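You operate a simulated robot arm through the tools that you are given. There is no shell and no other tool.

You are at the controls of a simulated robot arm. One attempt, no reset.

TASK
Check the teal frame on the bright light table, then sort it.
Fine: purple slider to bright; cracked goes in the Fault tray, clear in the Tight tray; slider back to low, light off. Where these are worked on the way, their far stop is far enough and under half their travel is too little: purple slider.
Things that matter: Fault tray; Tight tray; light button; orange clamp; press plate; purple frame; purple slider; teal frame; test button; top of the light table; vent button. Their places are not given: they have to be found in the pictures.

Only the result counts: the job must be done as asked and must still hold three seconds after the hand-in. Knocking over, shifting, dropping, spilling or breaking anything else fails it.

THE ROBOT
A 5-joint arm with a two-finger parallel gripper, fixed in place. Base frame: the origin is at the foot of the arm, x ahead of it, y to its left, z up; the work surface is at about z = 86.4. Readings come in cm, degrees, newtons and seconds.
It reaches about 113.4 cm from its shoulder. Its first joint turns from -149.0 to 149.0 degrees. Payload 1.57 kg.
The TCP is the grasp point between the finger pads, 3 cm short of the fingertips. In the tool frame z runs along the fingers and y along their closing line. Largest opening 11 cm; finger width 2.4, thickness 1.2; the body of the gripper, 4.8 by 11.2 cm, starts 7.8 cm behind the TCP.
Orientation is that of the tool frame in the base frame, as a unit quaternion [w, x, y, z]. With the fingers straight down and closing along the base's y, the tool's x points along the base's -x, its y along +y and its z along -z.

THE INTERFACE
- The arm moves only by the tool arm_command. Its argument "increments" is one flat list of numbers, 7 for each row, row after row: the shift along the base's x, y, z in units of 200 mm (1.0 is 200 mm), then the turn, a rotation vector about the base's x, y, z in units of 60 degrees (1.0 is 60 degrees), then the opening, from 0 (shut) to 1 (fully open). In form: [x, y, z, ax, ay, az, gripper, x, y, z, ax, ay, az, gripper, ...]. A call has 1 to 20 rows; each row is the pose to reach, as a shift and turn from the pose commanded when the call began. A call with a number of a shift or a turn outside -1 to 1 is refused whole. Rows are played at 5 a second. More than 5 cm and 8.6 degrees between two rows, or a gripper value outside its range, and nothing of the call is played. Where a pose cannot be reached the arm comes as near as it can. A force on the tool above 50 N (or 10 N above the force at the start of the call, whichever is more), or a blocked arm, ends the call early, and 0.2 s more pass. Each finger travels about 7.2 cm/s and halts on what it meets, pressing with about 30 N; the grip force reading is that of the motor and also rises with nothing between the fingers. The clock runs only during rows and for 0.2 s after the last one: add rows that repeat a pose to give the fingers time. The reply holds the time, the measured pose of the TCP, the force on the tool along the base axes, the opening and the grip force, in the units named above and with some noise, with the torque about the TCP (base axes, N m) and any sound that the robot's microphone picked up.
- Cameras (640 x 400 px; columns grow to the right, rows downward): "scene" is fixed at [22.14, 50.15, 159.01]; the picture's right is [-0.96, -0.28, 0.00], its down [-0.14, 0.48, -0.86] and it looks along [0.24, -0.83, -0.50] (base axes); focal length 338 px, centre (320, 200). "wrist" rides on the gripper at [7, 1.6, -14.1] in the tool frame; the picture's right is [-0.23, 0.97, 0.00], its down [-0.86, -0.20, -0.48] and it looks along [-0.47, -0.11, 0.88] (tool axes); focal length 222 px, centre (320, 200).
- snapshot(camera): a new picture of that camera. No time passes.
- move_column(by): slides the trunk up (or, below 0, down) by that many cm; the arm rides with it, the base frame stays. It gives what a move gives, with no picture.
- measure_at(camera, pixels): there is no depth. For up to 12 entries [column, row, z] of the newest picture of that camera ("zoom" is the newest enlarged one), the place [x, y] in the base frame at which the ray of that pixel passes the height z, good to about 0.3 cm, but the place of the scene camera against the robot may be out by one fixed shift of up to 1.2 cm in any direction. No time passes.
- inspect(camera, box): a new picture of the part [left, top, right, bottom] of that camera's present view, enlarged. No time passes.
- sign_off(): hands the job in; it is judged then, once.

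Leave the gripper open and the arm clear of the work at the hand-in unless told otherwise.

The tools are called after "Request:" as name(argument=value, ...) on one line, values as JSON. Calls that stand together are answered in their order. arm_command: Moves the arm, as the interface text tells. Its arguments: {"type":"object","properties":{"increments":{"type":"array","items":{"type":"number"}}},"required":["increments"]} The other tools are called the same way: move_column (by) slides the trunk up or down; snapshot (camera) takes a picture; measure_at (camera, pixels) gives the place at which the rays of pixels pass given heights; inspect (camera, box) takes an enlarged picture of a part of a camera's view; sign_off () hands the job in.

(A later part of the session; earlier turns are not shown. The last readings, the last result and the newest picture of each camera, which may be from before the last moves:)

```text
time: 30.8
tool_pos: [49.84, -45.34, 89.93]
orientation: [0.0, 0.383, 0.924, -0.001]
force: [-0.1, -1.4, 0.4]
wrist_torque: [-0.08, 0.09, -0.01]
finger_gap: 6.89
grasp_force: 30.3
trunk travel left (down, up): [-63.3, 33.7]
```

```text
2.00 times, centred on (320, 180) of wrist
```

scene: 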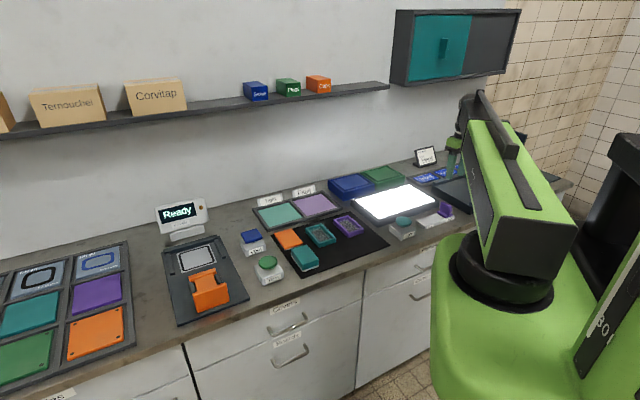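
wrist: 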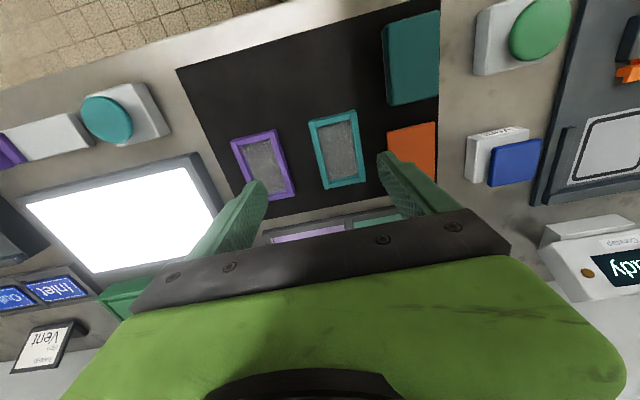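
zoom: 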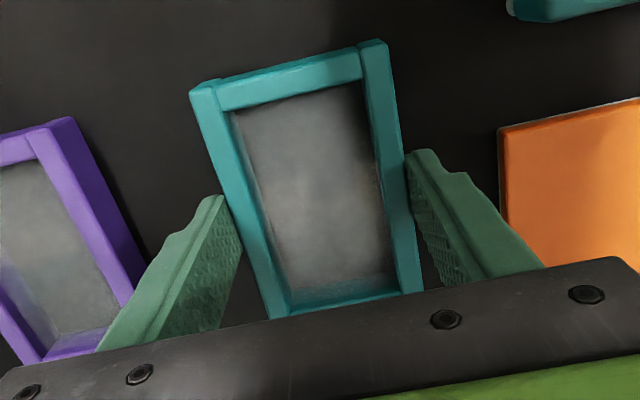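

The frame is held (gap 6.89 cm, 30 N). I lift by 12 cm.

Request:
move_column(by=12)

Request:
inspect(camera="scene", box=[249, 150, 441, 270])

Request:
snapshot(camera="wrist")

```text
time: 32.2
tool_pos: [49.8, -45.27, 102.0]
orientation: [0.0, 0.383, 0.924, -0.001]
force: [0.4, -0.1, 0.3]
wrist_torque: [0.04, -0.02, -0.03]
finger_gap: 5.52
grasp_force: 0.0
trunk travel left (down, up): [-75.3, 21.7]
```

```text
3.33 times, centred on (345, 210) of scene
```

zoom: 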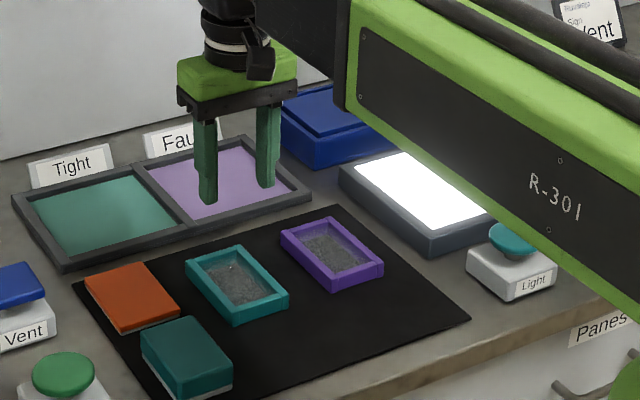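

```text
taken
```

wrist: 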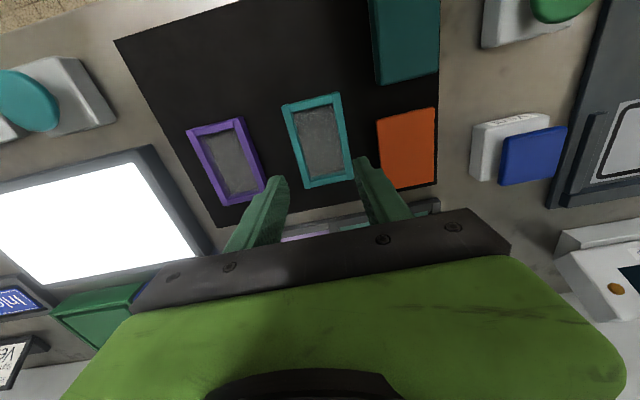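

The frame slipped out at the start of the lift (gap now 5.5 cm with no force); it still lies on the mat at the same place. I look closely at it, to see how it lies and how high it is.

Request:
inspect(camera="scene", box=[290, 205, 386, 265])

Request:
inspect(camera="wrist", box=[160, 60, 480, 260])

```text
6.67 times, centred on (338, 235) of scene
```

zoom: 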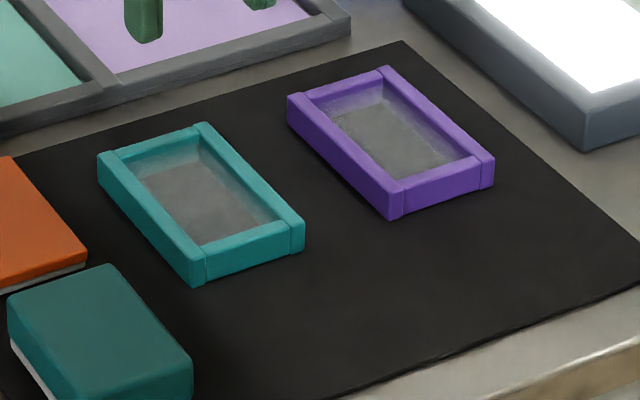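

```text
2.00 times, centred on (320, 160) of wrist
```

zoom: 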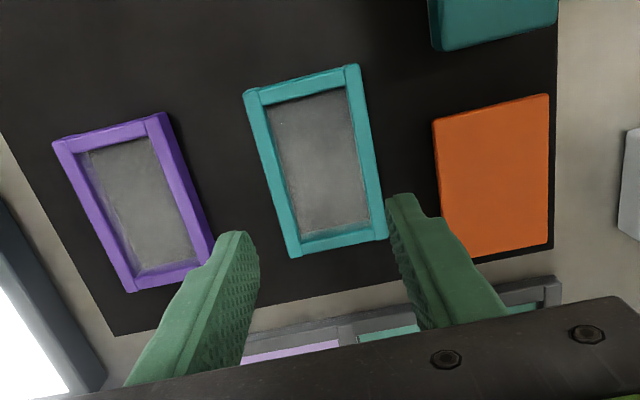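

The frame lies flat and undamaged in place, but it is probably thinner than I assumed (about 1 cm), so only the rounded tips touched it. I open again to 9.4 cm, and go down deeper, in steps, reading the force.

Request:
arm_command(increments=[0, -0.01, 0, 0, 0, 0, 0.65, 0, -0.01, 0, 0, 0, 0, 0.85, 0, -0.01, 0, 0, 0, 0, 0.85, 0, -0.01, 0, 0, 0, 0, 0.85])

Request:
move_column(by=-7)

Request:
inspect(camera="wrist", box=[160, 80, 480, 280])

Request:
measure_at(camera="zoom", pixels=[[215, 67, 87.7], [364, 33, 87.7]])

```text
time: 33.2
tool_pos: [49.88, -45.49, 102.09]
orientation: [0.0, 0.382, 0.924, 0.0]
force: [-0.4, 0.2, -0.6]
wrist_torque: [0.0, 0.02, 0.04]
finger_gap: 9.31
grasp_force: 0.0
trunk travel left (down, up): [-75.3, 21.7]
```

```text
time: 34.3
tool_pos: [49.75, -45.53, 95.09]
orientation: [0.0, 0.383, 0.924, 0.001]
force: [0.3, 0.2, -0.3]
wrist_torque: [0.01, 0.0, -0.01]
finger_gap: 9.34
grasp_force: 0.0
trunk travel left (down, up): [-68.3, 28.7]
```

```text
2.00 times, centred on (320, 180) of wrist
```

zoom: 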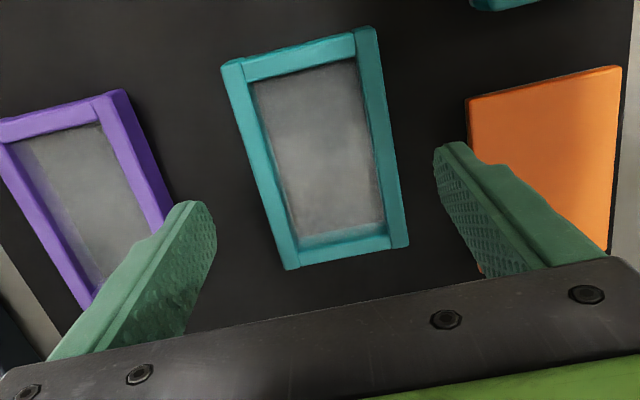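

```text
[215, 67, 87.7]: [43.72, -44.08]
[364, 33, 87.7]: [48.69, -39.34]
```

I measure the corners once more: (221,65), (375,28), (408,247), (289,270).

Request:
measure_at(camera="zoom", pixels=[[221, 65, 87.7], [375, 28, 87.7], [408, 247, 87.7], [289, 270, 87.7]])

Request:
move_column(by=-5.1)

```text
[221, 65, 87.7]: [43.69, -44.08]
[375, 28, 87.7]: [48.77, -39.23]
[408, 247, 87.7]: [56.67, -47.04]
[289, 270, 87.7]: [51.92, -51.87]
```

```text
time: 35.3
tool_pos: [49.78, -45.64, 89.99]
orientation: [0.001, 0.383, 0.924, 0.0]
force: [0.2, 0.7, 0.7]
wrist_torque: [0.0, 0.0, 0.03]
finger_gap: 9.35
grasp_force: 0.0
trunk travel left (down, up): [-63.2, 33.8]
```

Centre near (50.2,-45.55); the tool is within half a cm. Tips at about 87.0 now, no contact. I lower 0.3 cm more.

Request:
move_column(by=-0.3)

```text
time: 35.8
tool_pos: [49.88, -45.54, 89.56]
orientation: [0.0, 0.382, 0.924, 0.001]
force: [-0.5, 0.9, -0.3]
wrist_torque: [0.02, -0.02, 0.0]
finger_gap: 9.34
grasp_force: 0.1
trunk travel left (down, up): [-62.9, 34.1]
```

Still no contact at 89.6 (tips 86.6). I lower 0.1 cm more and then close.

Request:
move_column(by=-0.1)

Request:
arm_command(increments=[0, 0, 0, 0, 0, 0, 0.7, 0, 0, 0, 0, 0, 0, 0.6, 0, 0, 0, 0, 0, 0, 0.45, 0, 0, 0, 0, 0, 0, 0.45, 0, 0, 0, 0, 0, 0, 0.45, 0, 0, 0, 0, 0, 0, 0.45])

Request:
move_column(by=0.6)

Request:
inspect(camera="scene", box=[290, 195, 386, 255])

Request:
inspect(camera="wrist", box=[160, 80, 480, 280])

```text
time: 36.3
tool_pos: [49.87, -45.43, 89.51]
orientation: [0.0, 0.382, 0.924, 0.0]
force: [0.1, 0.1, -0.3]
wrist_torque: [-0.01, -0.01, 0.0]
finger_gap: 9.37
grasp_force: 0.0
trunk travel left (down, up): [-62.8, 34.2]
```

```text
time: 37.7
tool_pos: [49.84, -45.5, 89.54]
orientation: [0.0, 0.383, 0.924, 0.001]
force: [0.5, 0.2, -0.1]
wrist_torque: [0.03, -0.03, 0.02]
finger_gap: 6.94
grasp_force: 29.6
trunk travel left (down, up): [-62.8, 34.2]
```

```text
time: 38.2
tool_pos: [49.89, -45.47, 90.1]
orientation: [-0.001, 0.383, 0.924, 0.0]
force: [-0.3, -0.5, -0.5]
wrist_torque: [0.02, 0.0, 0.01]
finger_gap: 6.92
grasp_force: 30.1
trunk travel left (down, up): [-63.4, 33.6]
```

```text
6.67 times, centred on (338, 225) of scene
```

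zoom: 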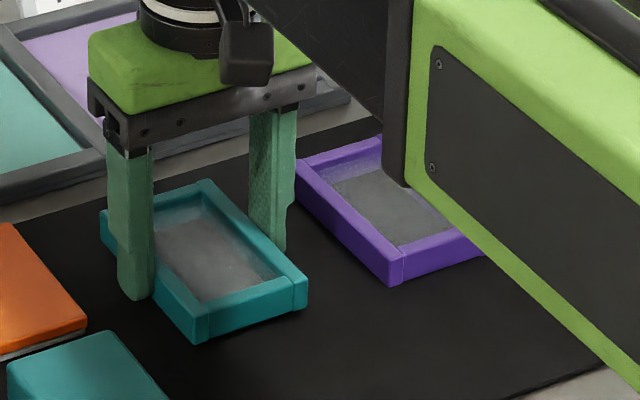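

```text
2.00 times, centred on (320, 180) of wrist
```

zoom: 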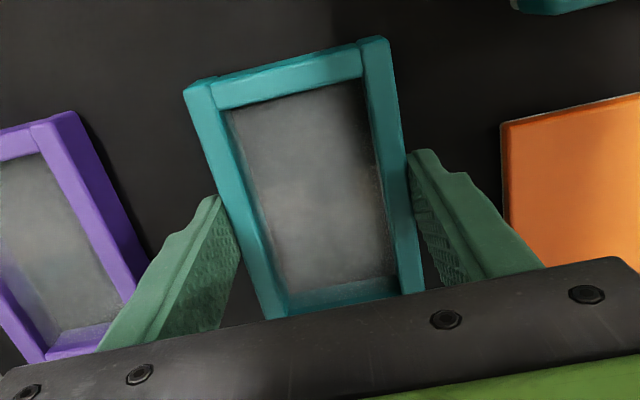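

Still held after 0.6 cm (6.92 cm, 30 N). I lift slowly, 1.5 cm more, and check again.

Request:
move_column(by=1.5)

Request:
inspect(camera="scene", box=[290, 195, 386, 255])

Request:
inspect(camera="wrist", box=[160, 80, 480, 280])

```text
time: 38.9
tool_pos: [49.86, -45.44, 91.69]
orientation: [0.0, 0.383, 0.924, 0.001]
force: [-0.2, 0.9, -0.4]
wrist_torque: [-0.02, -0.03, -0.02]
finger_gap: 6.93
grasp_force: 30.3
trunk travel left (down, up): [-64.9, 32.1]
```

```text
6.67 times, centred on (338, 225) of scene
```

zoom: 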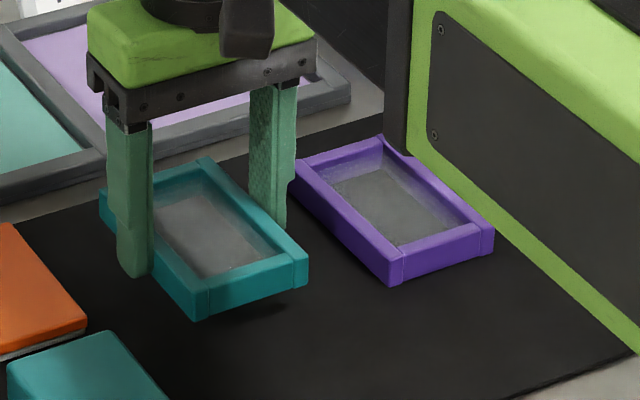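

```text
2.00 times, centred on (320, 180) of wrist
```

zoom: 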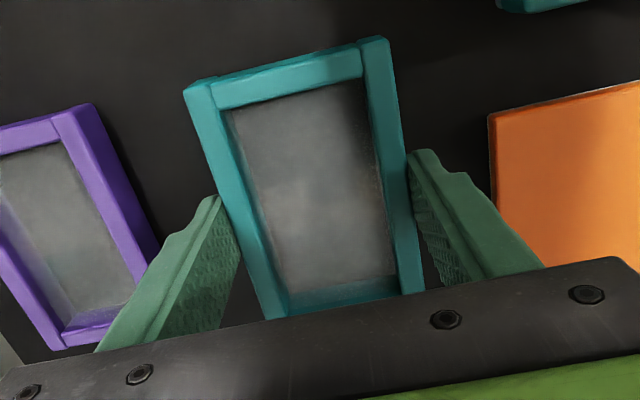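

The frame hangs level in the fingers and follows the lift. I raise 4 cm twice, watching the grip.

Request:
move_column(by=4)

Request:
move_column(by=5)

Request:
inspect(camera="scene", box=[249, 150, 441, 270])

Request:
snapshot(camera="wrist")

```text
time: 39.7
tool_pos: [49.85, -45.46, 95.61]
orientation: [0.001, 0.383, 0.924, 0.0]
force: [-0.5, 0.7, -1.1]
wrist_torque: [0.02, 0.02, -0.01]
finger_gap: 6.93
grasp_force: 29.8
trunk travel left (down, up): [-68.9, 28.1]
```

```text
time: 40.6
tool_pos: [49.83, -45.43, 100.52]
orientation: [0.0, 0.383, 0.924, 0.0]
force: [-0.2, 0.1, -0.9]
wrist_torque: [0.01, -0.03, -0.04]
finger_gap: 6.95
grasp_force: 29.6
trunk travel left (down, up): [-73.9, 23.1]
```

```text
3.33 times, centred on (345, 210) of scene
```

zoom: 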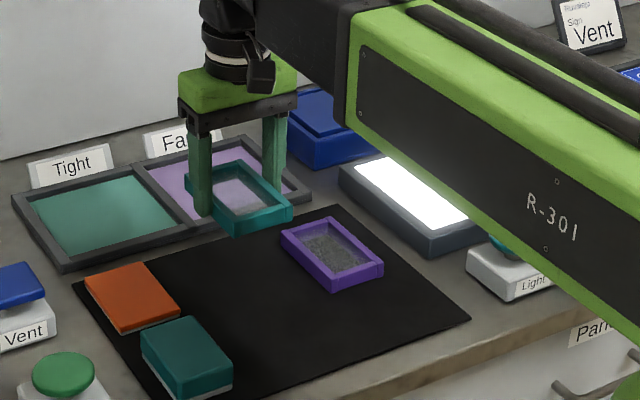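

```text
taken
```

wrist: 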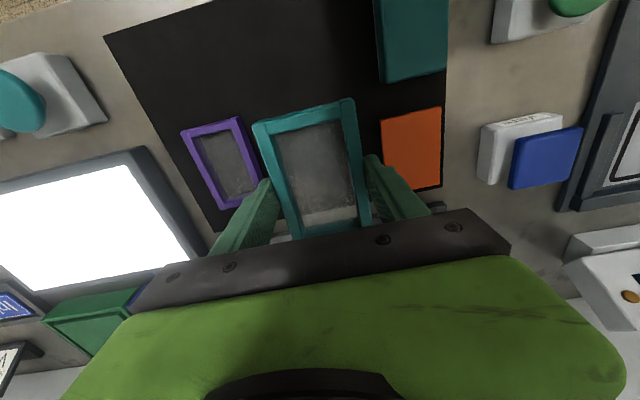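

The frame is secure. I carry it gently (3 cm per step), at z 100.5, towards the light table.

Request:
arm_command(increments=[-0.1, -0.086, 0, 0, 0, 0, 0.45, -0.2, -0.172, 0, 0, 0, 0, 0.45, -0.3, -0.258, 0, 0, 0, 0, 0.45, -0.4, -0.345, 0, 0, 0, 0, 0.45, -0.5, -0.431, 0, 0, 0, 0, 0.45, -0.6, -0.517, 0, 0, 0, 0, 0.45, -0.7, -0.603, 0, 0, 0, 0, 0.45, -0.8, -0.689, 0, 0, 0, 0, 0.45, -0.9, -0.775, 0, 0, 0, 0, 0.45, -1.0, -0.862, 0, 0, 0, 0, 0.45, -1.0, -0.862, 0, 0, 0, 0, 0.45])

Request:
snapshot(camera="wrist")

Request:
snapshot(camera="scene")

```text
time: 43.0
tool_pos: [29.75, -62.9, 100.53]
orientation: [-0.001, 0.382, 0.924, 0.001]
force: [-0.4, 0.2, -0.6]
wrist_torque: [-0.02, -0.03, -0.01]
finger_gap: 6.91
grasp_force: 30.7
trunk travel left (down, up): [-73.9, 23.1]
```

```text
taken
```

wrist: 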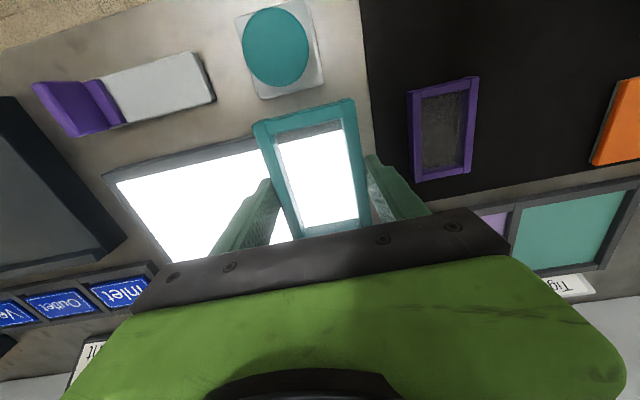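

```text
taken
```

scene: 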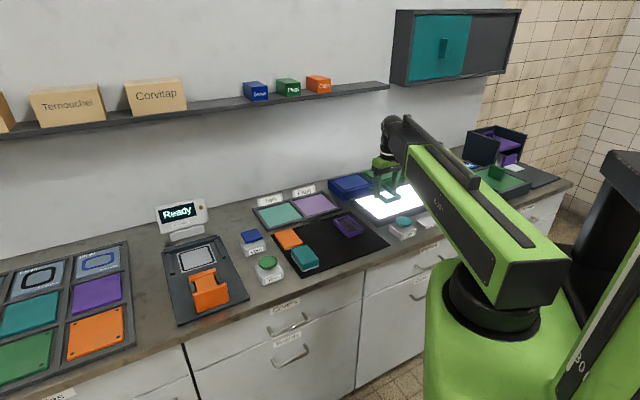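

I see the lit panel; its front-left lit corner is at (117,183), its back-left at (172,262). I measure those and the panel in the scene.

Request:
measure_at(camera="wrist", pixels=[[117, 183, 88.7], [172, 262, 88.7], [255, 145, 88.7], [104, 175, 88.7], [117, 183, 88.0], [172, 262, 88.0]])

Request:
inspect(camera="scene", box=[340, 160, 452, 230])

Request:
measure_at(camera="zoom", pixels=[[85, 205, 88.7], [190, 315, 88.7], [505, 205, 88.7], [65, 205, 88.7], [190, 345, 88.7]])

```text
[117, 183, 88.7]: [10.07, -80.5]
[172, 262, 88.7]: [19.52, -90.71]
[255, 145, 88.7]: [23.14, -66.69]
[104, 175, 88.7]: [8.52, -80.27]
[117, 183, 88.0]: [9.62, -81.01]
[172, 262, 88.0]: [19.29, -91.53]
```

```text
5.71 times, centred on (396, 195) of scene
```

zoom: 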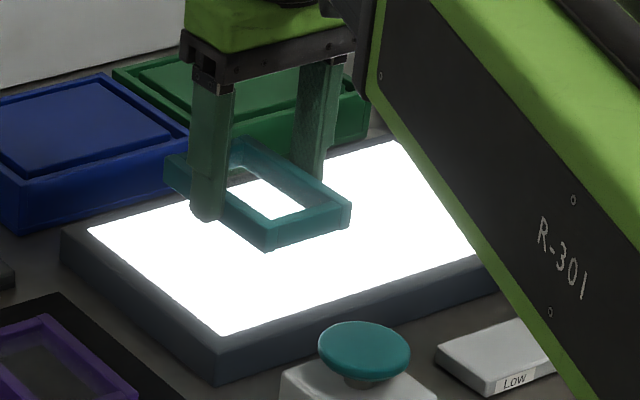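

```text
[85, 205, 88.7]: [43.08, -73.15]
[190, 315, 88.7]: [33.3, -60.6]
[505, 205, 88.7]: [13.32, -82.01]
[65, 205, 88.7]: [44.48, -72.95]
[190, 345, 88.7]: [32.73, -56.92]
```

I measure the true lit corners of that zoom: (88,232) and (218,335).

Request:
measure_at(camera="zoom", pixels=[[88, 232, 88.7], [218, 335, 88.7], [62, 240, 88.7], [218, 350, 88.7], [478, 252, 88.7]])

```text
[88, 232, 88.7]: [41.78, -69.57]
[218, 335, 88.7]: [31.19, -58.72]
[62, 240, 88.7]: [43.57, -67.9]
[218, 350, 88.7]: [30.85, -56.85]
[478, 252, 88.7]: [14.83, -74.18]
```

The lit panel's centre is about (25.6,-75.5), about 29 x 14 cm. I carry the frame to above (26,-74.8).

Request:
arm_command(increments=[-0.04, -0.12, 0, 0, 0, 0, 0.45, -0.08, -0.24, 0, 0, 0, 0, 0.45, -0.12, -0.36, 0, 0, 0, 0, 0.45, -0.155, -0.48, 0, 0, 0, 0, 0.45, -0.19, -0.595, 0, 0, 0, 0, 0.45, -0.19, -0.595, 0, 0, 0, 0, 0.45])

Request:
move_column(by=-6)

Request:
snapshot(camera="wrist")

Request:
inspect(camera="scene", box=[340, 160, 452, 230])

```text
time: 44.4
tool_pos: [25.95, -74.61, 100.64]
orientation: [0.0, 0.383, 0.924, 0.0]
force: [0.5, -0.3, -0.1]
wrist_torque: [0.01, -0.02, -0.02]
finger_gap: 6.93
grasp_force: 29.4
trunk travel left (down, up): [-73.9, 23.1]
```

```text
time: 45.4
tool_pos: [25.84, -74.74, 94.68]
orientation: [0.0, 0.383, 0.924, -0.001]
force: [0.1, 0.2, -0.2]
wrist_torque: [0.01, -0.02, 0.0]
finger_gap: 6.9
grasp_force: 29.7
trunk travel left (down, up): [-67.9, 29.1]
```

```text
taken
```

wrist: 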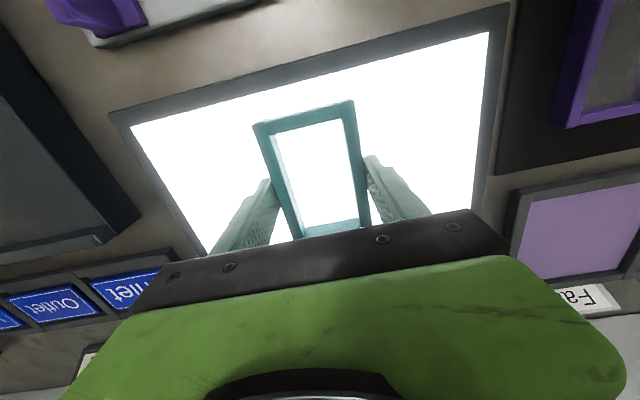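

```text
5.71 times, centred on (396, 195) of scene
```

zoom: 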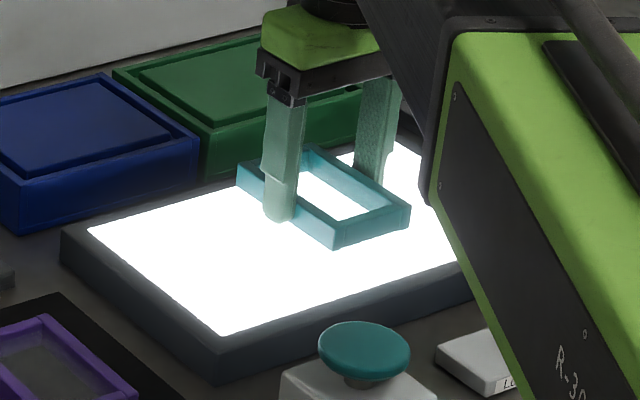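

Over the lit panel's middle. I lower in steps: first 1.5 cm.

Request:
move_column(by=-1.5)

Request:
move_column(by=-0.5)

Request:
inspect(camera="scene", box=[370, 165, 434, 205])

```text
time: 46.0
tool_pos: [25.84, -74.67, 93.17]
orientation: [0.001, 0.383, 0.924, 0.0]
force: [-0.8, -0.2, -1.7]
wrist_torque: [-0.01, -0.04, 0.01]
finger_gap: 6.9
grasp_force: 30.2
trunk travel left (down, up): [-66.4, 30.6]
```

```text
time: 46.6
tool_pos: [25.94, -74.75, 92.62]
orientation: [0.0, 0.382, 0.924, 0.0]
force: [-0.2, -0.5, 0.1]
wrist_torque: [0.0, 0.0, -0.01]
finger_gap: 6.91
grasp_force: 29.9
trunk travel left (down, up): [-65.9, 31.1]
```

```text
10.00 times, centred on (402, 185) of scene
```

zoom: 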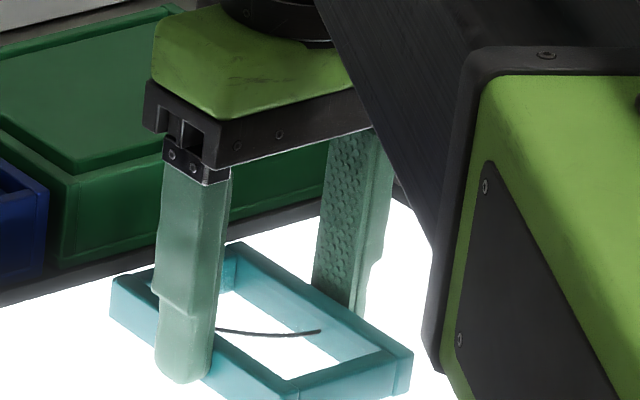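

A dark curved line already shows in the pane at (215-320, 333). I continue lowering in small steps.

Request:
move_column(by=-0.4)

Request:
move_column(by=-0.3)

```text
time: 47.1
tool_pos: [25.92, -74.73, 92.31]
orientation: [0.001, 0.382, 0.924, -0.001]
force: [-0.7, 0.6, 0.5]
wrist_torque: [0.0, -0.03, -0.03]
finger_gap: 6.91
grasp_force: 29.3
trunk travel left (down, up): [-65.5, 31.5]
```

```text
time: 47.6
tool_pos: [25.8, -74.69, 92.12]
orientation: [0.001, 0.383, 0.924, -0.002]
force: [2.8, -8.8, 26.3]
wrist_torque: [-0.27, -0.05, -0.02]
finger_gap: 6.93
grasp_force: 30.0
trunk travel left (down, up): [-65.2, 31.8]
```

Contact (26 N up) at TCP 92.1, so the table top is near 89.0. I relieve 0.2 cm and check.

Request:
move_column(by=0.2)

```text
time: 48.2
tool_pos: [25.82, -74.63, 92.08]
orientation: [-0.001, 0.382, 0.924, 0.001]
force: [-0.2, 0.2, 0.5]
wrist_torque: [-0.07, -0.01, -0.03]
finger_gap: 6.89
grasp_force: 30.1
trunk travel left (down, up): [-65.4, 31.6]
```

Force is nil and the frame rests at table height. I open the fingers slowly to 9.4 cm.

Request:
arm_command(increments=[0, 0, 0, 0, 0, 0, 0.62, 0, 0, 0, 0, 0, 0, 0.66, 0, 0, 0, 0, 0, 0, 0.72, 0, 0, 0, 0, 0, 0, 0.8, 0, 0, 0, 0, 0, 0, 0.85, 0, 0, 0, 0, 0, 0, 0.85])

Request:
move_column(by=6)

Request:
inspect(camera="wrist", box=[160, 60, 480, 260])

Request:
inspect(camera="scene", box=[362, 165, 442, 215])

```text
time: 49.6
tool_pos: [25.78, -74.61, 92.12]
orientation: [-0.001, 0.383, 0.924, 0.001]
force: [-0.6, -0.5, -0.6]
wrist_torque: [0.02, -0.01, 0.02]
finger_gap: 9.36
grasp_force: 0.0
trunk travel left (down, up): [-65.4, 31.6]
```

```text
time: 50.6
tool_pos: [25.84, -74.61, 98.23]
orientation: [0.0, 0.382, 0.924, 0.0]
force: [0.8, -0.2, -0.4]
wrist_torque: [0.01, 0.02, 0.02]
finger_gap: 9.36
grasp_force: 0.0
trunk travel left (down, up): [-71.4, 25.6]
```

```text
2.00 times, centred on (320, 160) of wrist
```

zoom: 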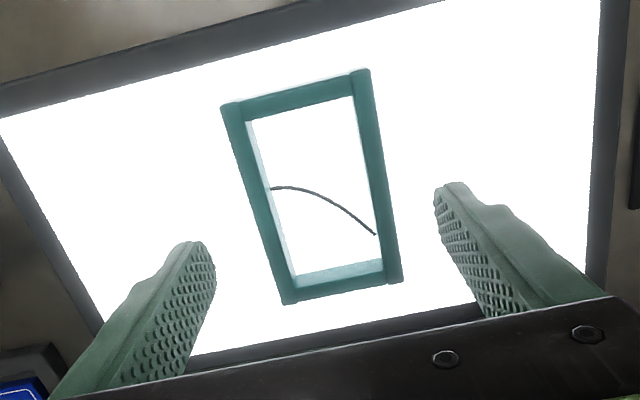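

```text
8.00 times, centred on (402, 190) of scene
```

zoom: 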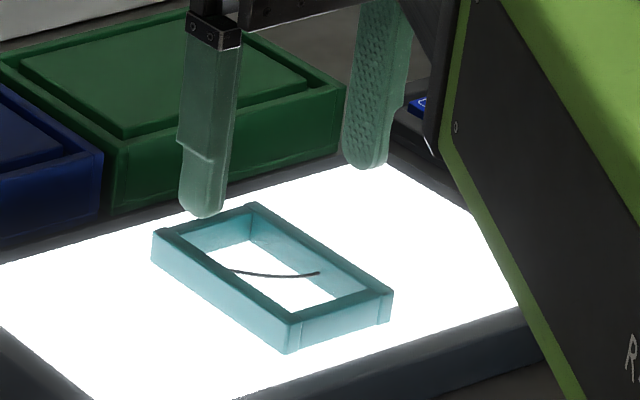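

On the bright table a dark curved crack is clearly visible across the pane, from the left rail (270,187) to the right (375,234). The table showed no such line before the frame was there, so it belongs to the pane. Cracked → Fault tray. I take one closer look to be sure and measure the frame's corners for picking it up again.

Request:
inspect(camera="wrist", box=[256, 85, 384, 165])

Request:
inspect(camera="wrist", box=[160, 60, 480, 260])

Request:
measure_at(camera="zoom", pixels=[[222, 105, 90.4], [368, 70, 90.4], [402, 281, 90.4], [285, 304, 90.4]])

```text
5.00 times, centred on (320, 125) of wrist
```

zoom: 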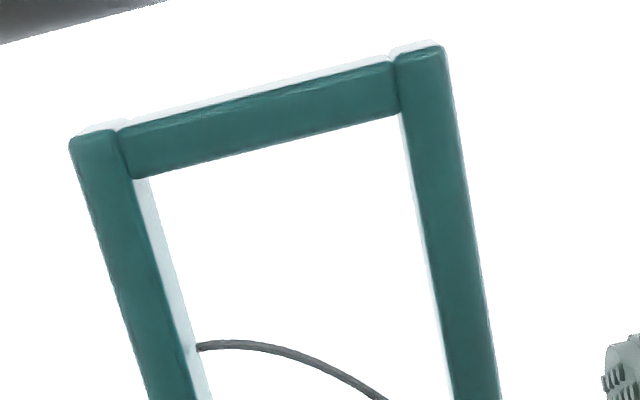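

```text
2.00 times, centred on (320, 160) of wrist
```

zoom: 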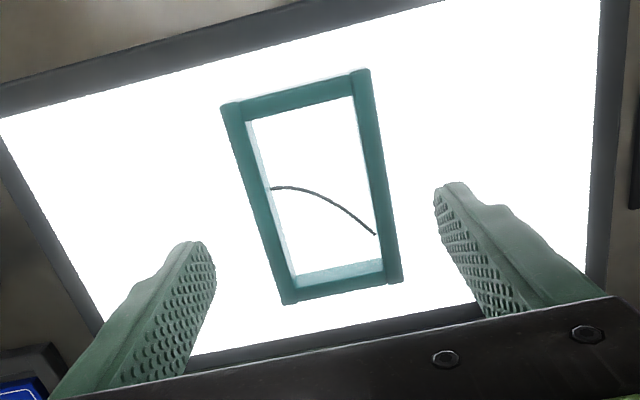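

```text
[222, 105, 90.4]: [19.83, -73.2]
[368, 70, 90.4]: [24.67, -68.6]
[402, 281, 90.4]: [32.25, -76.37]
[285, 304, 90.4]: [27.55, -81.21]
```

The crack is sure; frame centre (26.1,-74.85) agrees with the tool. I lower 6 cm back to the release height and close.

Request:
move_column(by=-6)

Request:
arm_command(increments=[0, 0, 0, 0, 0, 0, 0.7, 0, 0, 0, 0, 0, 0, 0.6, 0, 0, 0, 0, 0, 0, 0.45, 0, 0, 0, 0, 0, 0, 0.45, 0, 0, 0, 0, 0, 0, 0.45, 0, 0, 0, 0, 0, 0, 0.45])

Request:
move_column(by=1)

Request:
inspect(camera="scene", box=[362, 165, 442, 215])

```text
time: 51.6
tool_pos: [25.89, -74.71, 92.1]
orientation: [0.0, 0.383, 0.924, 0.0]
force: [-0.6, -1.1, -0.3]
wrist_torque: [0.02, -0.02, 0.03]
finger_gap: 9.34
grasp_force: 0.1
trunk travel left (down, up): [-65.4, 31.6]
```

```text
time: 53.0
tool_pos: [25.87, -74.68, 92.06]
orientation: [0.0, 0.383, 0.924, 0.0]
force: [0.7, -0.1, -1.3]
wrist_torque: [0.03, 0.0, 0.02]
finger_gap: 6.92
grasp_force: 30.1
trunk travel left (down, up): [-65.4, 31.6]
```

```text
time: 53.5
tool_pos: [25.83, -74.69, 93.07]
orientation: [0.0, 0.383, 0.924, 0.0]
force: [0.0, -0.7, 0.2]
wrist_torque: [-0.01, -0.02, -0.02]
finger_gap: 6.94
grasp_force: 29.9
trunk travel left (down, up): [-66.4, 30.6]
```

```text
8.00 times, centred on (402, 190) of scene
```

zoom: 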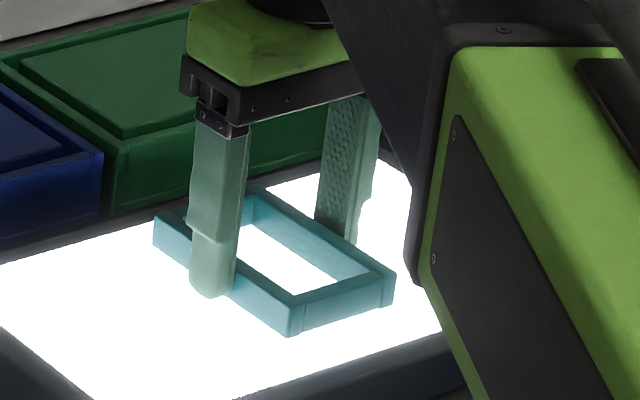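

It lifts well, gap steady, and no line stays on the table: the crack is in the pane. I raise 8 cm more and measure the Fault tray (purple compartment) in a scene zoom.

Request:
move_column(by=8)

Request:
inspect(camera="scene", box=[240, 175, 368, 255])

Request:
snapshot(camera="wrist")

```text
time: 54.7
tool_pos: [25.86, -74.7, 101.1]
orientation: [0.0, 0.383, 0.924, -0.001]
force: [0.0, 0.1, -0.6]
wrist_torque: [0.01, 0.02, 0.01]
finger_gap: 6.92
grasp_force: 29.9
trunk travel left (down, up): [-74.4, 22.6]
```

```text
5.00 times, centred on (304, 215) of scene
```

zoom: 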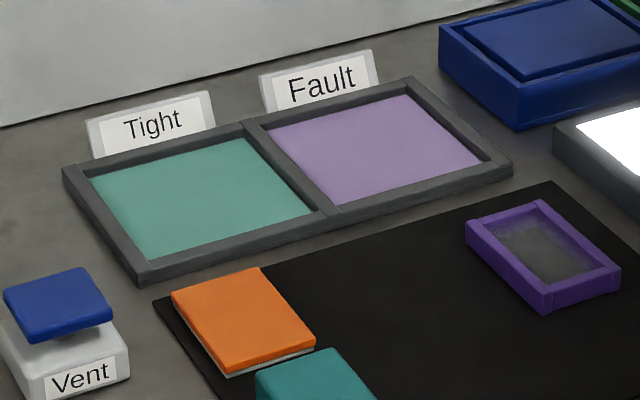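

```text
taken
```

wrist: 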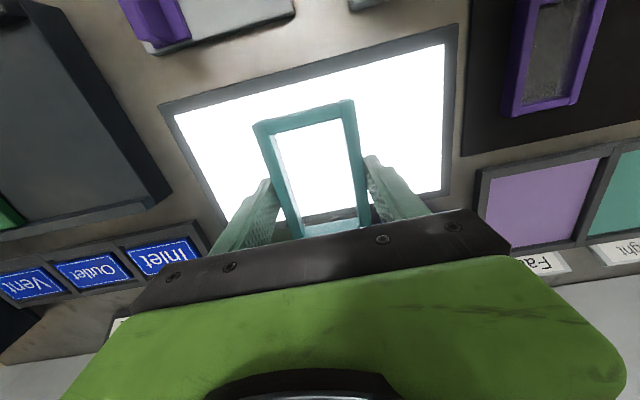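

I measure the Fault compartment's floor corners in the scene zoom ((268,130), (408,95), (482,160), (338,205)) and in the wrist picture ((490,178), (605,157), (573,240)).

Request:
measure_at(camera="zoom", pixels=[[268, 130, 87], [408, 95, 87], [482, 160, 87], [338, 205, 87], [245, 123, 88], [410, 78, 88], [512, 168, 88], [330, 213, 88]])

Request:
measure_at(camera="wrist", pixels=[[492, 180, 87], [604, 158, 87], [574, 240, 87], [480, 170, 88], [618, 150, 88]])

```text
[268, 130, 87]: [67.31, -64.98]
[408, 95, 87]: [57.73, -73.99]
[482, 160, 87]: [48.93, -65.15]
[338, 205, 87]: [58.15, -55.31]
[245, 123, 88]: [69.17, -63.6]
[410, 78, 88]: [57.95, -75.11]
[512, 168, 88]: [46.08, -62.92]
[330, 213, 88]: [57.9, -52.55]
```

```text
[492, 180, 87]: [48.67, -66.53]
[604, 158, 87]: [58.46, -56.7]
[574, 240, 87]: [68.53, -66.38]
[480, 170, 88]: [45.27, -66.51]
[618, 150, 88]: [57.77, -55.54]
```

The Fault compartment is about 13 x 13.5 cm, centred near (58.2,-66.2), and both cameras agree after the shift. Before going there I check where the shelf over that area is: wall foot pixels and shelf edge.

Request:
inspect(camera="scene", box=[200, 50, 408, 180])

Request:
measure_at(camera="scene", pixels=[[240, 200, 86.4], [342, 175, 86.4], [300, 105, 110], [300, 105, 120], [300, 105, 130], [388, 90, 110], [388, 90, 120], [388, 90, 130]])

```text
3.08 times, centred on (304, 115) of scene
```

zoom: 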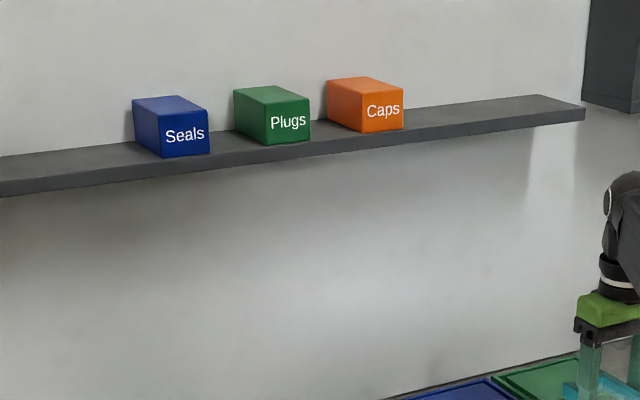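

```text
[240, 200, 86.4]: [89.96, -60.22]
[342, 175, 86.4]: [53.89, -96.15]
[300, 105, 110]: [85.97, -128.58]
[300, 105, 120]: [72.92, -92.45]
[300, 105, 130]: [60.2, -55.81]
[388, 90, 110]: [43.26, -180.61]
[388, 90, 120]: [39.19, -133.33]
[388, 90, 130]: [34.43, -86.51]
```

I measure the shelf's back and front corners at its right end, (375,81) and (390,85), at several heights.

Request:
measure_at(camera="scene", pixels=[[375.3, 80.8, 124], [375.3, 80.8, 127], [375.3, 80.8, 130], [389.5, 85, 124], [389.5, 85, 127], [389.5, 85, 130], [270, 101, 127], [300, 93, 127]])

```text
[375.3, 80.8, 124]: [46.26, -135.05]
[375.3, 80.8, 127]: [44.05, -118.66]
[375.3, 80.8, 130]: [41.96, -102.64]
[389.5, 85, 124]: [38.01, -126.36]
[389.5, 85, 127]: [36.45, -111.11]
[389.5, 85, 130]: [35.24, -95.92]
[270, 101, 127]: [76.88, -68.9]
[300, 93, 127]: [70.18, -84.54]
```

The shelf is at z≈129 with its front edge about 9 cm further towards the wall than the tray's centre, so the wrist clears it. I carry the frame at z 101 to above the Fault compartment in two gentle calls.

Request:
arm_command(increments=[0.135, 0.035, 0, 0, 0, 0, 0.45, 0.27, 0.07, 0, 0, 0, 0, 0.45, 0.405, 0.106, 0, 0, 0, 0, 0.45, 0.54, 0.142, 0, 0, 0, 0, 0.45, 0.675, 0.177, 0, 0, 0, 0, 0.45, 0.81, 0.2125, 0, 0, 0, 0, 0.45, 0.81, 0.2125, 0, 0, 0, 0, 0.45])

Request:
arm_command(increments=[0.135, 0.035, 0, 0, 0, 0, 0.45, 0.27, 0.07, 0, 0, 0, 0, 0.45, 0.405, 0.106, 0, 0, 0, 0, 0.45, 0.54, 0.142, 0, 0, 0, 0, 0.45, 0.675, 0.177, 0, 0, 0, 0, 0.45, 0.805, 0.2125, 0, 0, 0, 0, 0.45, 0.805, 0.2125, 0, 0, 0, 0, 0.45])

Request:
snapshot(camera="wrist")

Request:
snapshot(camera="scene")

```text
time: 56.3
tool_pos: [42.12, -70.4, 101.06]
orientation: [0.0, 0.383, 0.924, 0.0]
force: [-0.6, -0.2, -1.1]
wrist_torque: [-0.01, -0.02, -0.05]
finger_gap: 6.91
grasp_force: 30.3
trunk travel left (down, up): [-74.4, 22.6]
```

```text
time: 57.9
tool_pos: [58.24, -66.05, 101.21]
orientation: [0.0, 0.383, 0.924, 0.0]
force: [0.7, -0.8, -0.9]
wrist_torque: [0.04, 0.01, -0.01]
finger_gap: 6.94
grasp_force: 29.7
trunk travel left (down, up): [-74.4, 22.6]
```

```text
taken
```

wrist: 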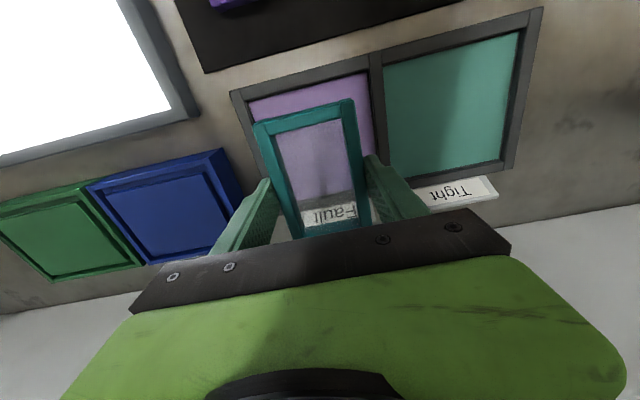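

```text
taken
```

scene: 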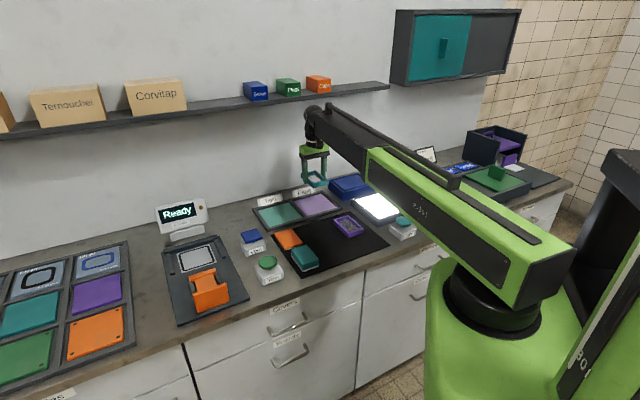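

The frame is above the purple compartment. I verify the compartment's visible corners from here: (252,105), (366,74), and the outer ones (230,92), (372,57).

Request:
inspect(camera="wrist", box=[200, 40, 456, 200])

Request:
measure_at(camera="wrist", pixels=[[252, 105, 87], [366, 74, 87], [375, 155, 87], [388, 188, 87], [500, 160, 87], [518, 33, 87]])

```text
2.50 times, centred on (328, 120) of wrist
```

zoom: 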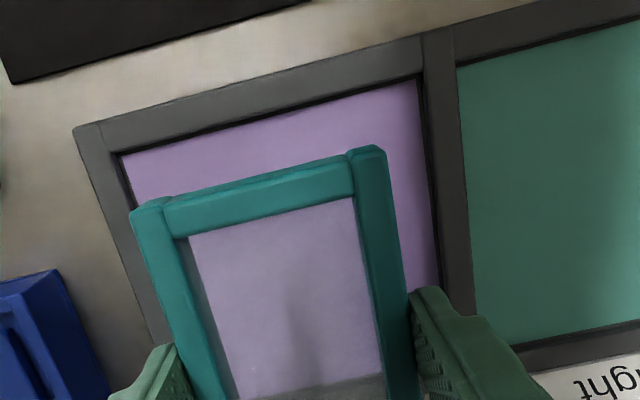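

```text
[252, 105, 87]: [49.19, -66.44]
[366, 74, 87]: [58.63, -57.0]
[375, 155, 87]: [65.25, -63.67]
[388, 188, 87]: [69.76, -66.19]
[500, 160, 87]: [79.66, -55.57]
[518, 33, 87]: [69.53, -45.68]
```

The tool is centred on the compartment within half a cm. I lower by 9 cm (frame bottom to about 89), then in small steps.

Request:
move_column(by=-8)

Request:
inspect(camera="wrist", box=[160, 60, 480, 260])

Request:
inspect(camera="scene", box=[240, 155, 368, 235])

```text
time: 59.1
tool_pos: [58.27, -66.14, 93.08]
orientation: [0.001, 0.383, 0.924, 0.0]
force: [1.0, -0.3, -0.2]
wrist_torque: [0.0, -0.01, -0.03]
finger_gap: 6.93
grasp_force: 29.8
trunk travel left (down, up): [-66.4, 30.6]
```

```text
2.00 times, centred on (320, 160) of wrist
```

zoom: 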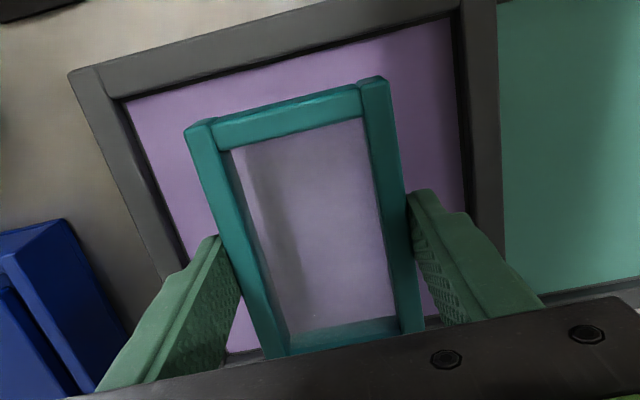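

```text
5.00 times, centred on (304, 195) of scene
```

zoom: 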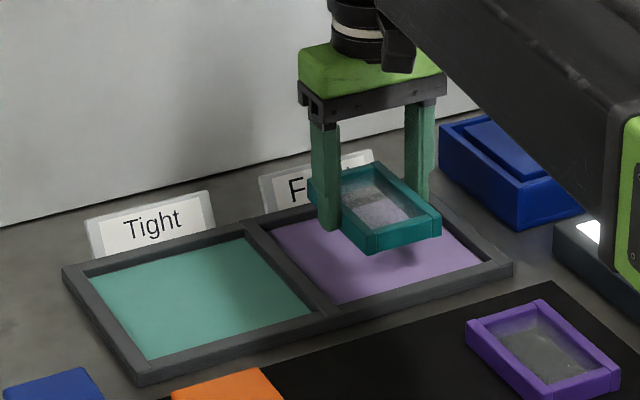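

The frame hovers inside the purple compartment. I check margins front and back by measuring frame and tray edges in the same wrist view.

Request:
inspect(camera="wrist", box=[160, 60, 480, 260])

Request:
measure_at(camera="zoom", pixels=[[185, 130, 91.5], [388, 78, 91.5], [425, 331, 91.5], [280, 358, 91.5], [124, 103, 87], [455, 18, 87], [228, 353, 87], [443, 310, 87]])

```text
2.00 times, centred on (320, 160) of wrist
```

zoom: 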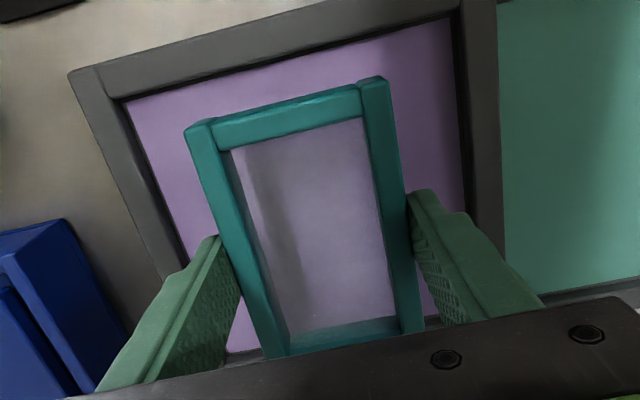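

```text
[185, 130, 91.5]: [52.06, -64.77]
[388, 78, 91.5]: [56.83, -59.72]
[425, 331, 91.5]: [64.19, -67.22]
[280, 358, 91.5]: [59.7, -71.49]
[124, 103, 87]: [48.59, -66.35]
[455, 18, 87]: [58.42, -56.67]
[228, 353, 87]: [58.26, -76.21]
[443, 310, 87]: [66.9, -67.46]
```

Margins are over 1 cm in front, 2 cm behind, and about 3.4 cm on each side. I lower 2 cm, then in 0.4 cm steps.

Request:
move_column(by=-2)

Request:
move_column(by=-0.5)

Request:
move_column(by=-0.3)

```text
time: 59.8
tool_pos: [58.17, -66.16, 91.06]
orientation: [0.0, 0.382, 0.924, 0.0]
force: [-0.1, 0.0, -0.3]
wrist_torque: [0.02, -0.04, 0.0]
finger_gap: 6.92
grasp_force: 29.6
trunk travel left (down, up): [-64.4, 32.6]
```

```text
time: 60.3
tool_pos: [58.28, -66.06, 90.57]
orientation: [0.0, 0.382, 0.924, 0.0]
force: [-0.9, 0.2, -0.9]
wrist_torque: [0.01, 0.0, 0.0]
finger_gap: 6.92
grasp_force: 30.1
trunk travel left (down, up): [-63.9, 33.1]
```

```text
time: 60.8
tool_pos: [58.23, -66.1, 90.24]
orientation: [0.0, 0.382, 0.924, 0.0]
force: [1.0, -0.8, -0.6]
wrist_torque: [0.01, 0.04, 0.0]
finger_gap: 6.92
grasp_force: 29.5
trunk travel left (down, up): [-63.6, 33.4]
```

No contact yet at TCP 90.25. Two more steps of 0.2 cm.

Request:
move_column(by=-0.2)

Request:
move_column(by=-0.2)

```text
time: 61.3
tool_pos: [58.26, -66.16, 90.01]
orientation: [0.001, 0.382, 0.924, 0.0]
force: [-0.5, -0.1, -0.4]
wrist_torque: [0.02, 0.02, -0.01]
finger_gap: 6.9
grasp_force: 30.1
trunk travel left (down, up): [-63.4, 33.6]
```

```text
time: 61.9
tool_pos: [58.2, -66.02, 89.82]
orientation: [0.001, 0.383, 0.924, 0.0]
force: [-0.1, -0.3, -0.4]
wrist_torque: [0.01, -0.02, -0.02]
finger_gap: 6.91
grasp_force: 29.5
trunk travel left (down, up): [-63.2, 33.8]
```

Still no contact. 0.15 cm more, twice.

Request:
move_column(by=-0.15)

Request:
move_column(by=-0.15)

```text
time: 62.4
tool_pos: [58.26, -66.09, 89.77]
orientation: [0.0, 0.382, 0.924, -0.001]
force: [-0.2, -0.5, -1.4]
wrist_torque: [0.0, -0.05, 0.03]
finger_gap: 6.91
grasp_force: 29.3
trunk travel left (down, up): [-63.1, 33.9]
```

```text
time: 62.9
tool_pos: [58.12, -65.92, 89.56]
orientation: [0.0, 0.383, 0.924, 0.0]
force: [2.4, -2.8, 13.0]
wrist_torque: [0.23, 0.28, 0.03]
finger_gap: 6.92
grasp_force: 30.5
trunk travel left (down, up): [-62.9, 34.1]
```

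Contact (13 N) at TCP 89.6. I relieve 0.1 cm, then open slowly to about 8.8 cm.

Request:
move_column(by=0.1)

Request:
arm_command(increments=[0, 0, 0, 0, 0, 0, 0.62, 0, 0, 0, 0, 0, 0, 0.65, 0, 0, 0, 0, 0, 0, 0.7, 0, 0, 0, 0, 0, 0, 0.76, 0, 0, 0, 0, 0, 0, 0.8, 0, 0, 0, 0, 0, 0, 0.8])

Request:
move_column(by=3)

Request:
inspect(camera="scene", box=[240, 155, 368, 235])

Request:
inspect(camera="wrist", box=[160, 60, 480, 260])

```text
time: 63.4
tool_pos: [58.2, -66.06, 89.74]
orientation: [0.0, 0.383, 0.924, 0.0]
force: [-0.2, 0.8, 0.6]
wrist_torque: [-0.12, -0.09, 0.01]
finger_gap: 6.91
grasp_force: 30.4
trunk travel left (down, up): [-63.0, 34.0]
```

```text
time: 64.8
tool_pos: [58.23, -66.14, 89.73]
orientation: [0.001, 0.383, 0.924, -0.001]
force: [1.3, 1.2, -1.3]
wrist_torque: [-0.02, -0.01, -0.02]
finger_gap: 8.82
grasp_force: 0.0
trunk travel left (down, up): [-63.0, 34.0]
```

```text
time: 65.5
tool_pos: [58.3, -65.99, 92.69]
orientation: [0.0, 0.383, 0.924, 0.0]
force: [0.1, -0.1, 0.3]
wrist_torque: [-0.01, 0.0, 0.04]
finger_gap: 8.81
grasp_force: 0.1
trunk travel left (down, up): [-66.0, 31.0]
```

```text
5.00 times, centred on (304, 195) of scene
```

zoom: 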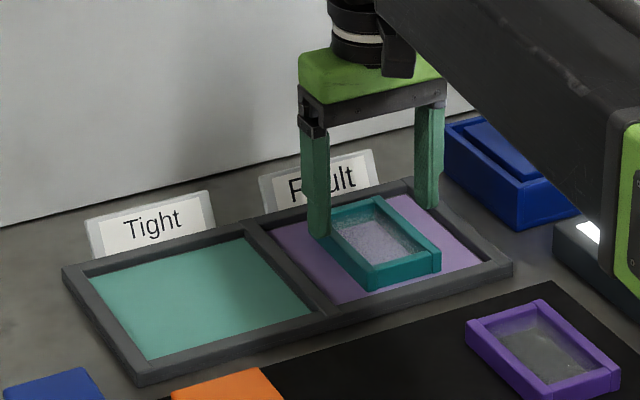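

```text
2.00 times, centred on (320, 160) of wrist
```

zoom: 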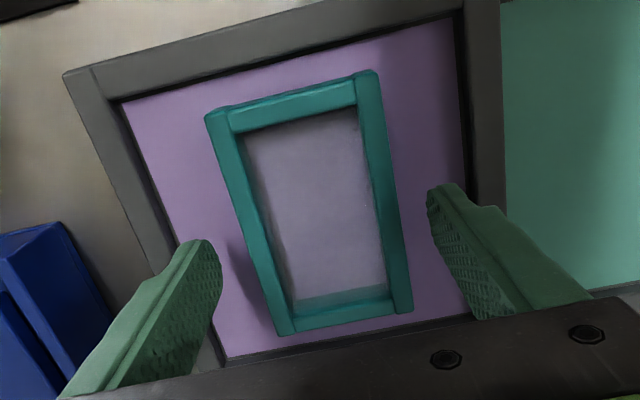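

The teal frame lies flat in the Fault tray. I raise 10 cm and travel back over the light table towards the slider.

Request:
move_column(by=10)

Request:
arm_command(increments=[-0.2, -0.023, 0, 0, 0, 0, 0.8, -0.4, -0.046, 0, 0, 0, 0, 0.8, -0.6, -0.069, 0, 0, 0, 0, 0.8, -0.8, -0.092, 0, 0, 0, 0, 0.7, -1.0, -0.115, 0, 0, 0, 0, 0.6])

Request:
arm_command(increments=[-0.2, -0.023, 0, 0, 0, 0, 0.5, -0.4, -0.046, 0, 0, 0, 0, 0.4, -0.6, -0.069, 0, 0, 0, 0, 0.4, -0.8, -0.092, 0, 0, 0, 0, 0.4, -1.0, -0.115, 0, 0, 0, 0, 0.4])

Request:
arm_command(increments=[-0.2, -0.023, 0, 0, 0, 0, 0.4, -0.4, -0.046, 0, 0, 0, 0, 0.4, -0.575, -0.065, 0, 0, 0, 0, 0.4, -0.575, -0.065, 0, 0, 0, 0, 0.4])

Request:
inspect(camera="wrist", box=[160, 60, 480, 260])

Request:
snapshot(camera="scene")

```text
time: 66.9
tool_pos: [58.21, -66.19, 102.65]
orientation: [-0.001, 0.383, 0.924, 0.0]
force: [0.9, 0.0, -0.9]
wrist_torque: [-0.01, -0.01, 0.02]
finger_gap: 8.8
grasp_force: 0.0
trunk travel left (down, up): [-76.0, 21.0]
```

```text
time: 68.1
tool_pos: [38.35, -68.41, 102.64]
orientation: [0.0, 0.383, 0.924, 0.001]
force: [-0.9, -1.1, -0.2]
wrist_torque: [0.01, -0.01, -0.01]
finger_gap: 6.58
grasp_force: 0.0
trunk travel left (down, up): [-76.0, 21.0]
```

```text
time: 69.3
tool_pos: [18.25, -70.71, 102.81]
orientation: [0.0, 0.382, 0.924, 0.0]
force: [0.5, -0.5, -0.3]
wrist_torque: [0.02, -0.01, -0.05]
finger_gap: 4.42
grasp_force: 0.1
trunk travel left (down, up): [-76.0, 21.0]
```

```text
time: 70.3
tool_pos: [6.79, -72.05, 102.65]
orientation: [0.0, 0.383, 0.924, 0.0]
force: [0.2, 0.3, 0.5]
wrist_torque: [-0.01, -0.01, 0.0]
finger_gap: 4.37
grasp_force: 0.0
trunk travel left (down, up): [-76.0, 21.0]
```

```text
2.00 times, centred on (320, 160) of wrist
```

zoom: 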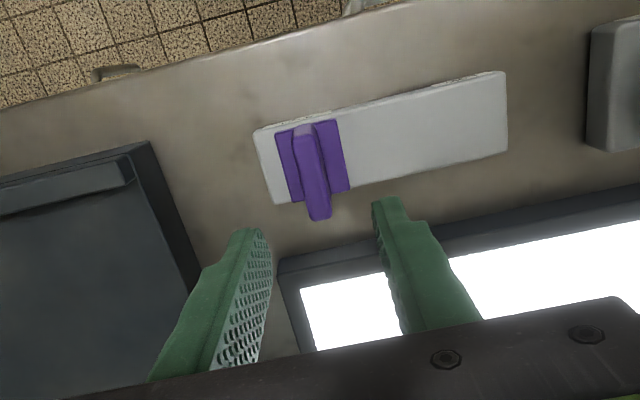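

```text
taken
```

scene: 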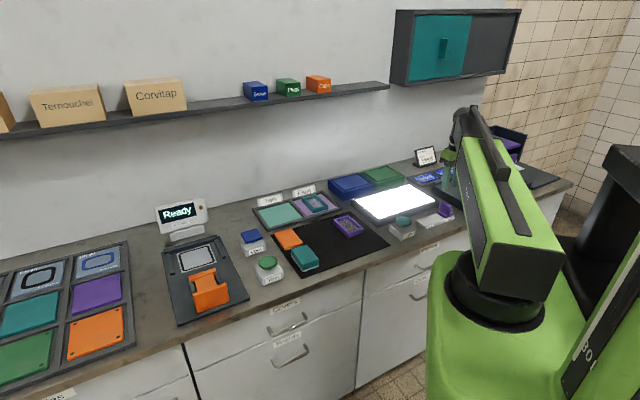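

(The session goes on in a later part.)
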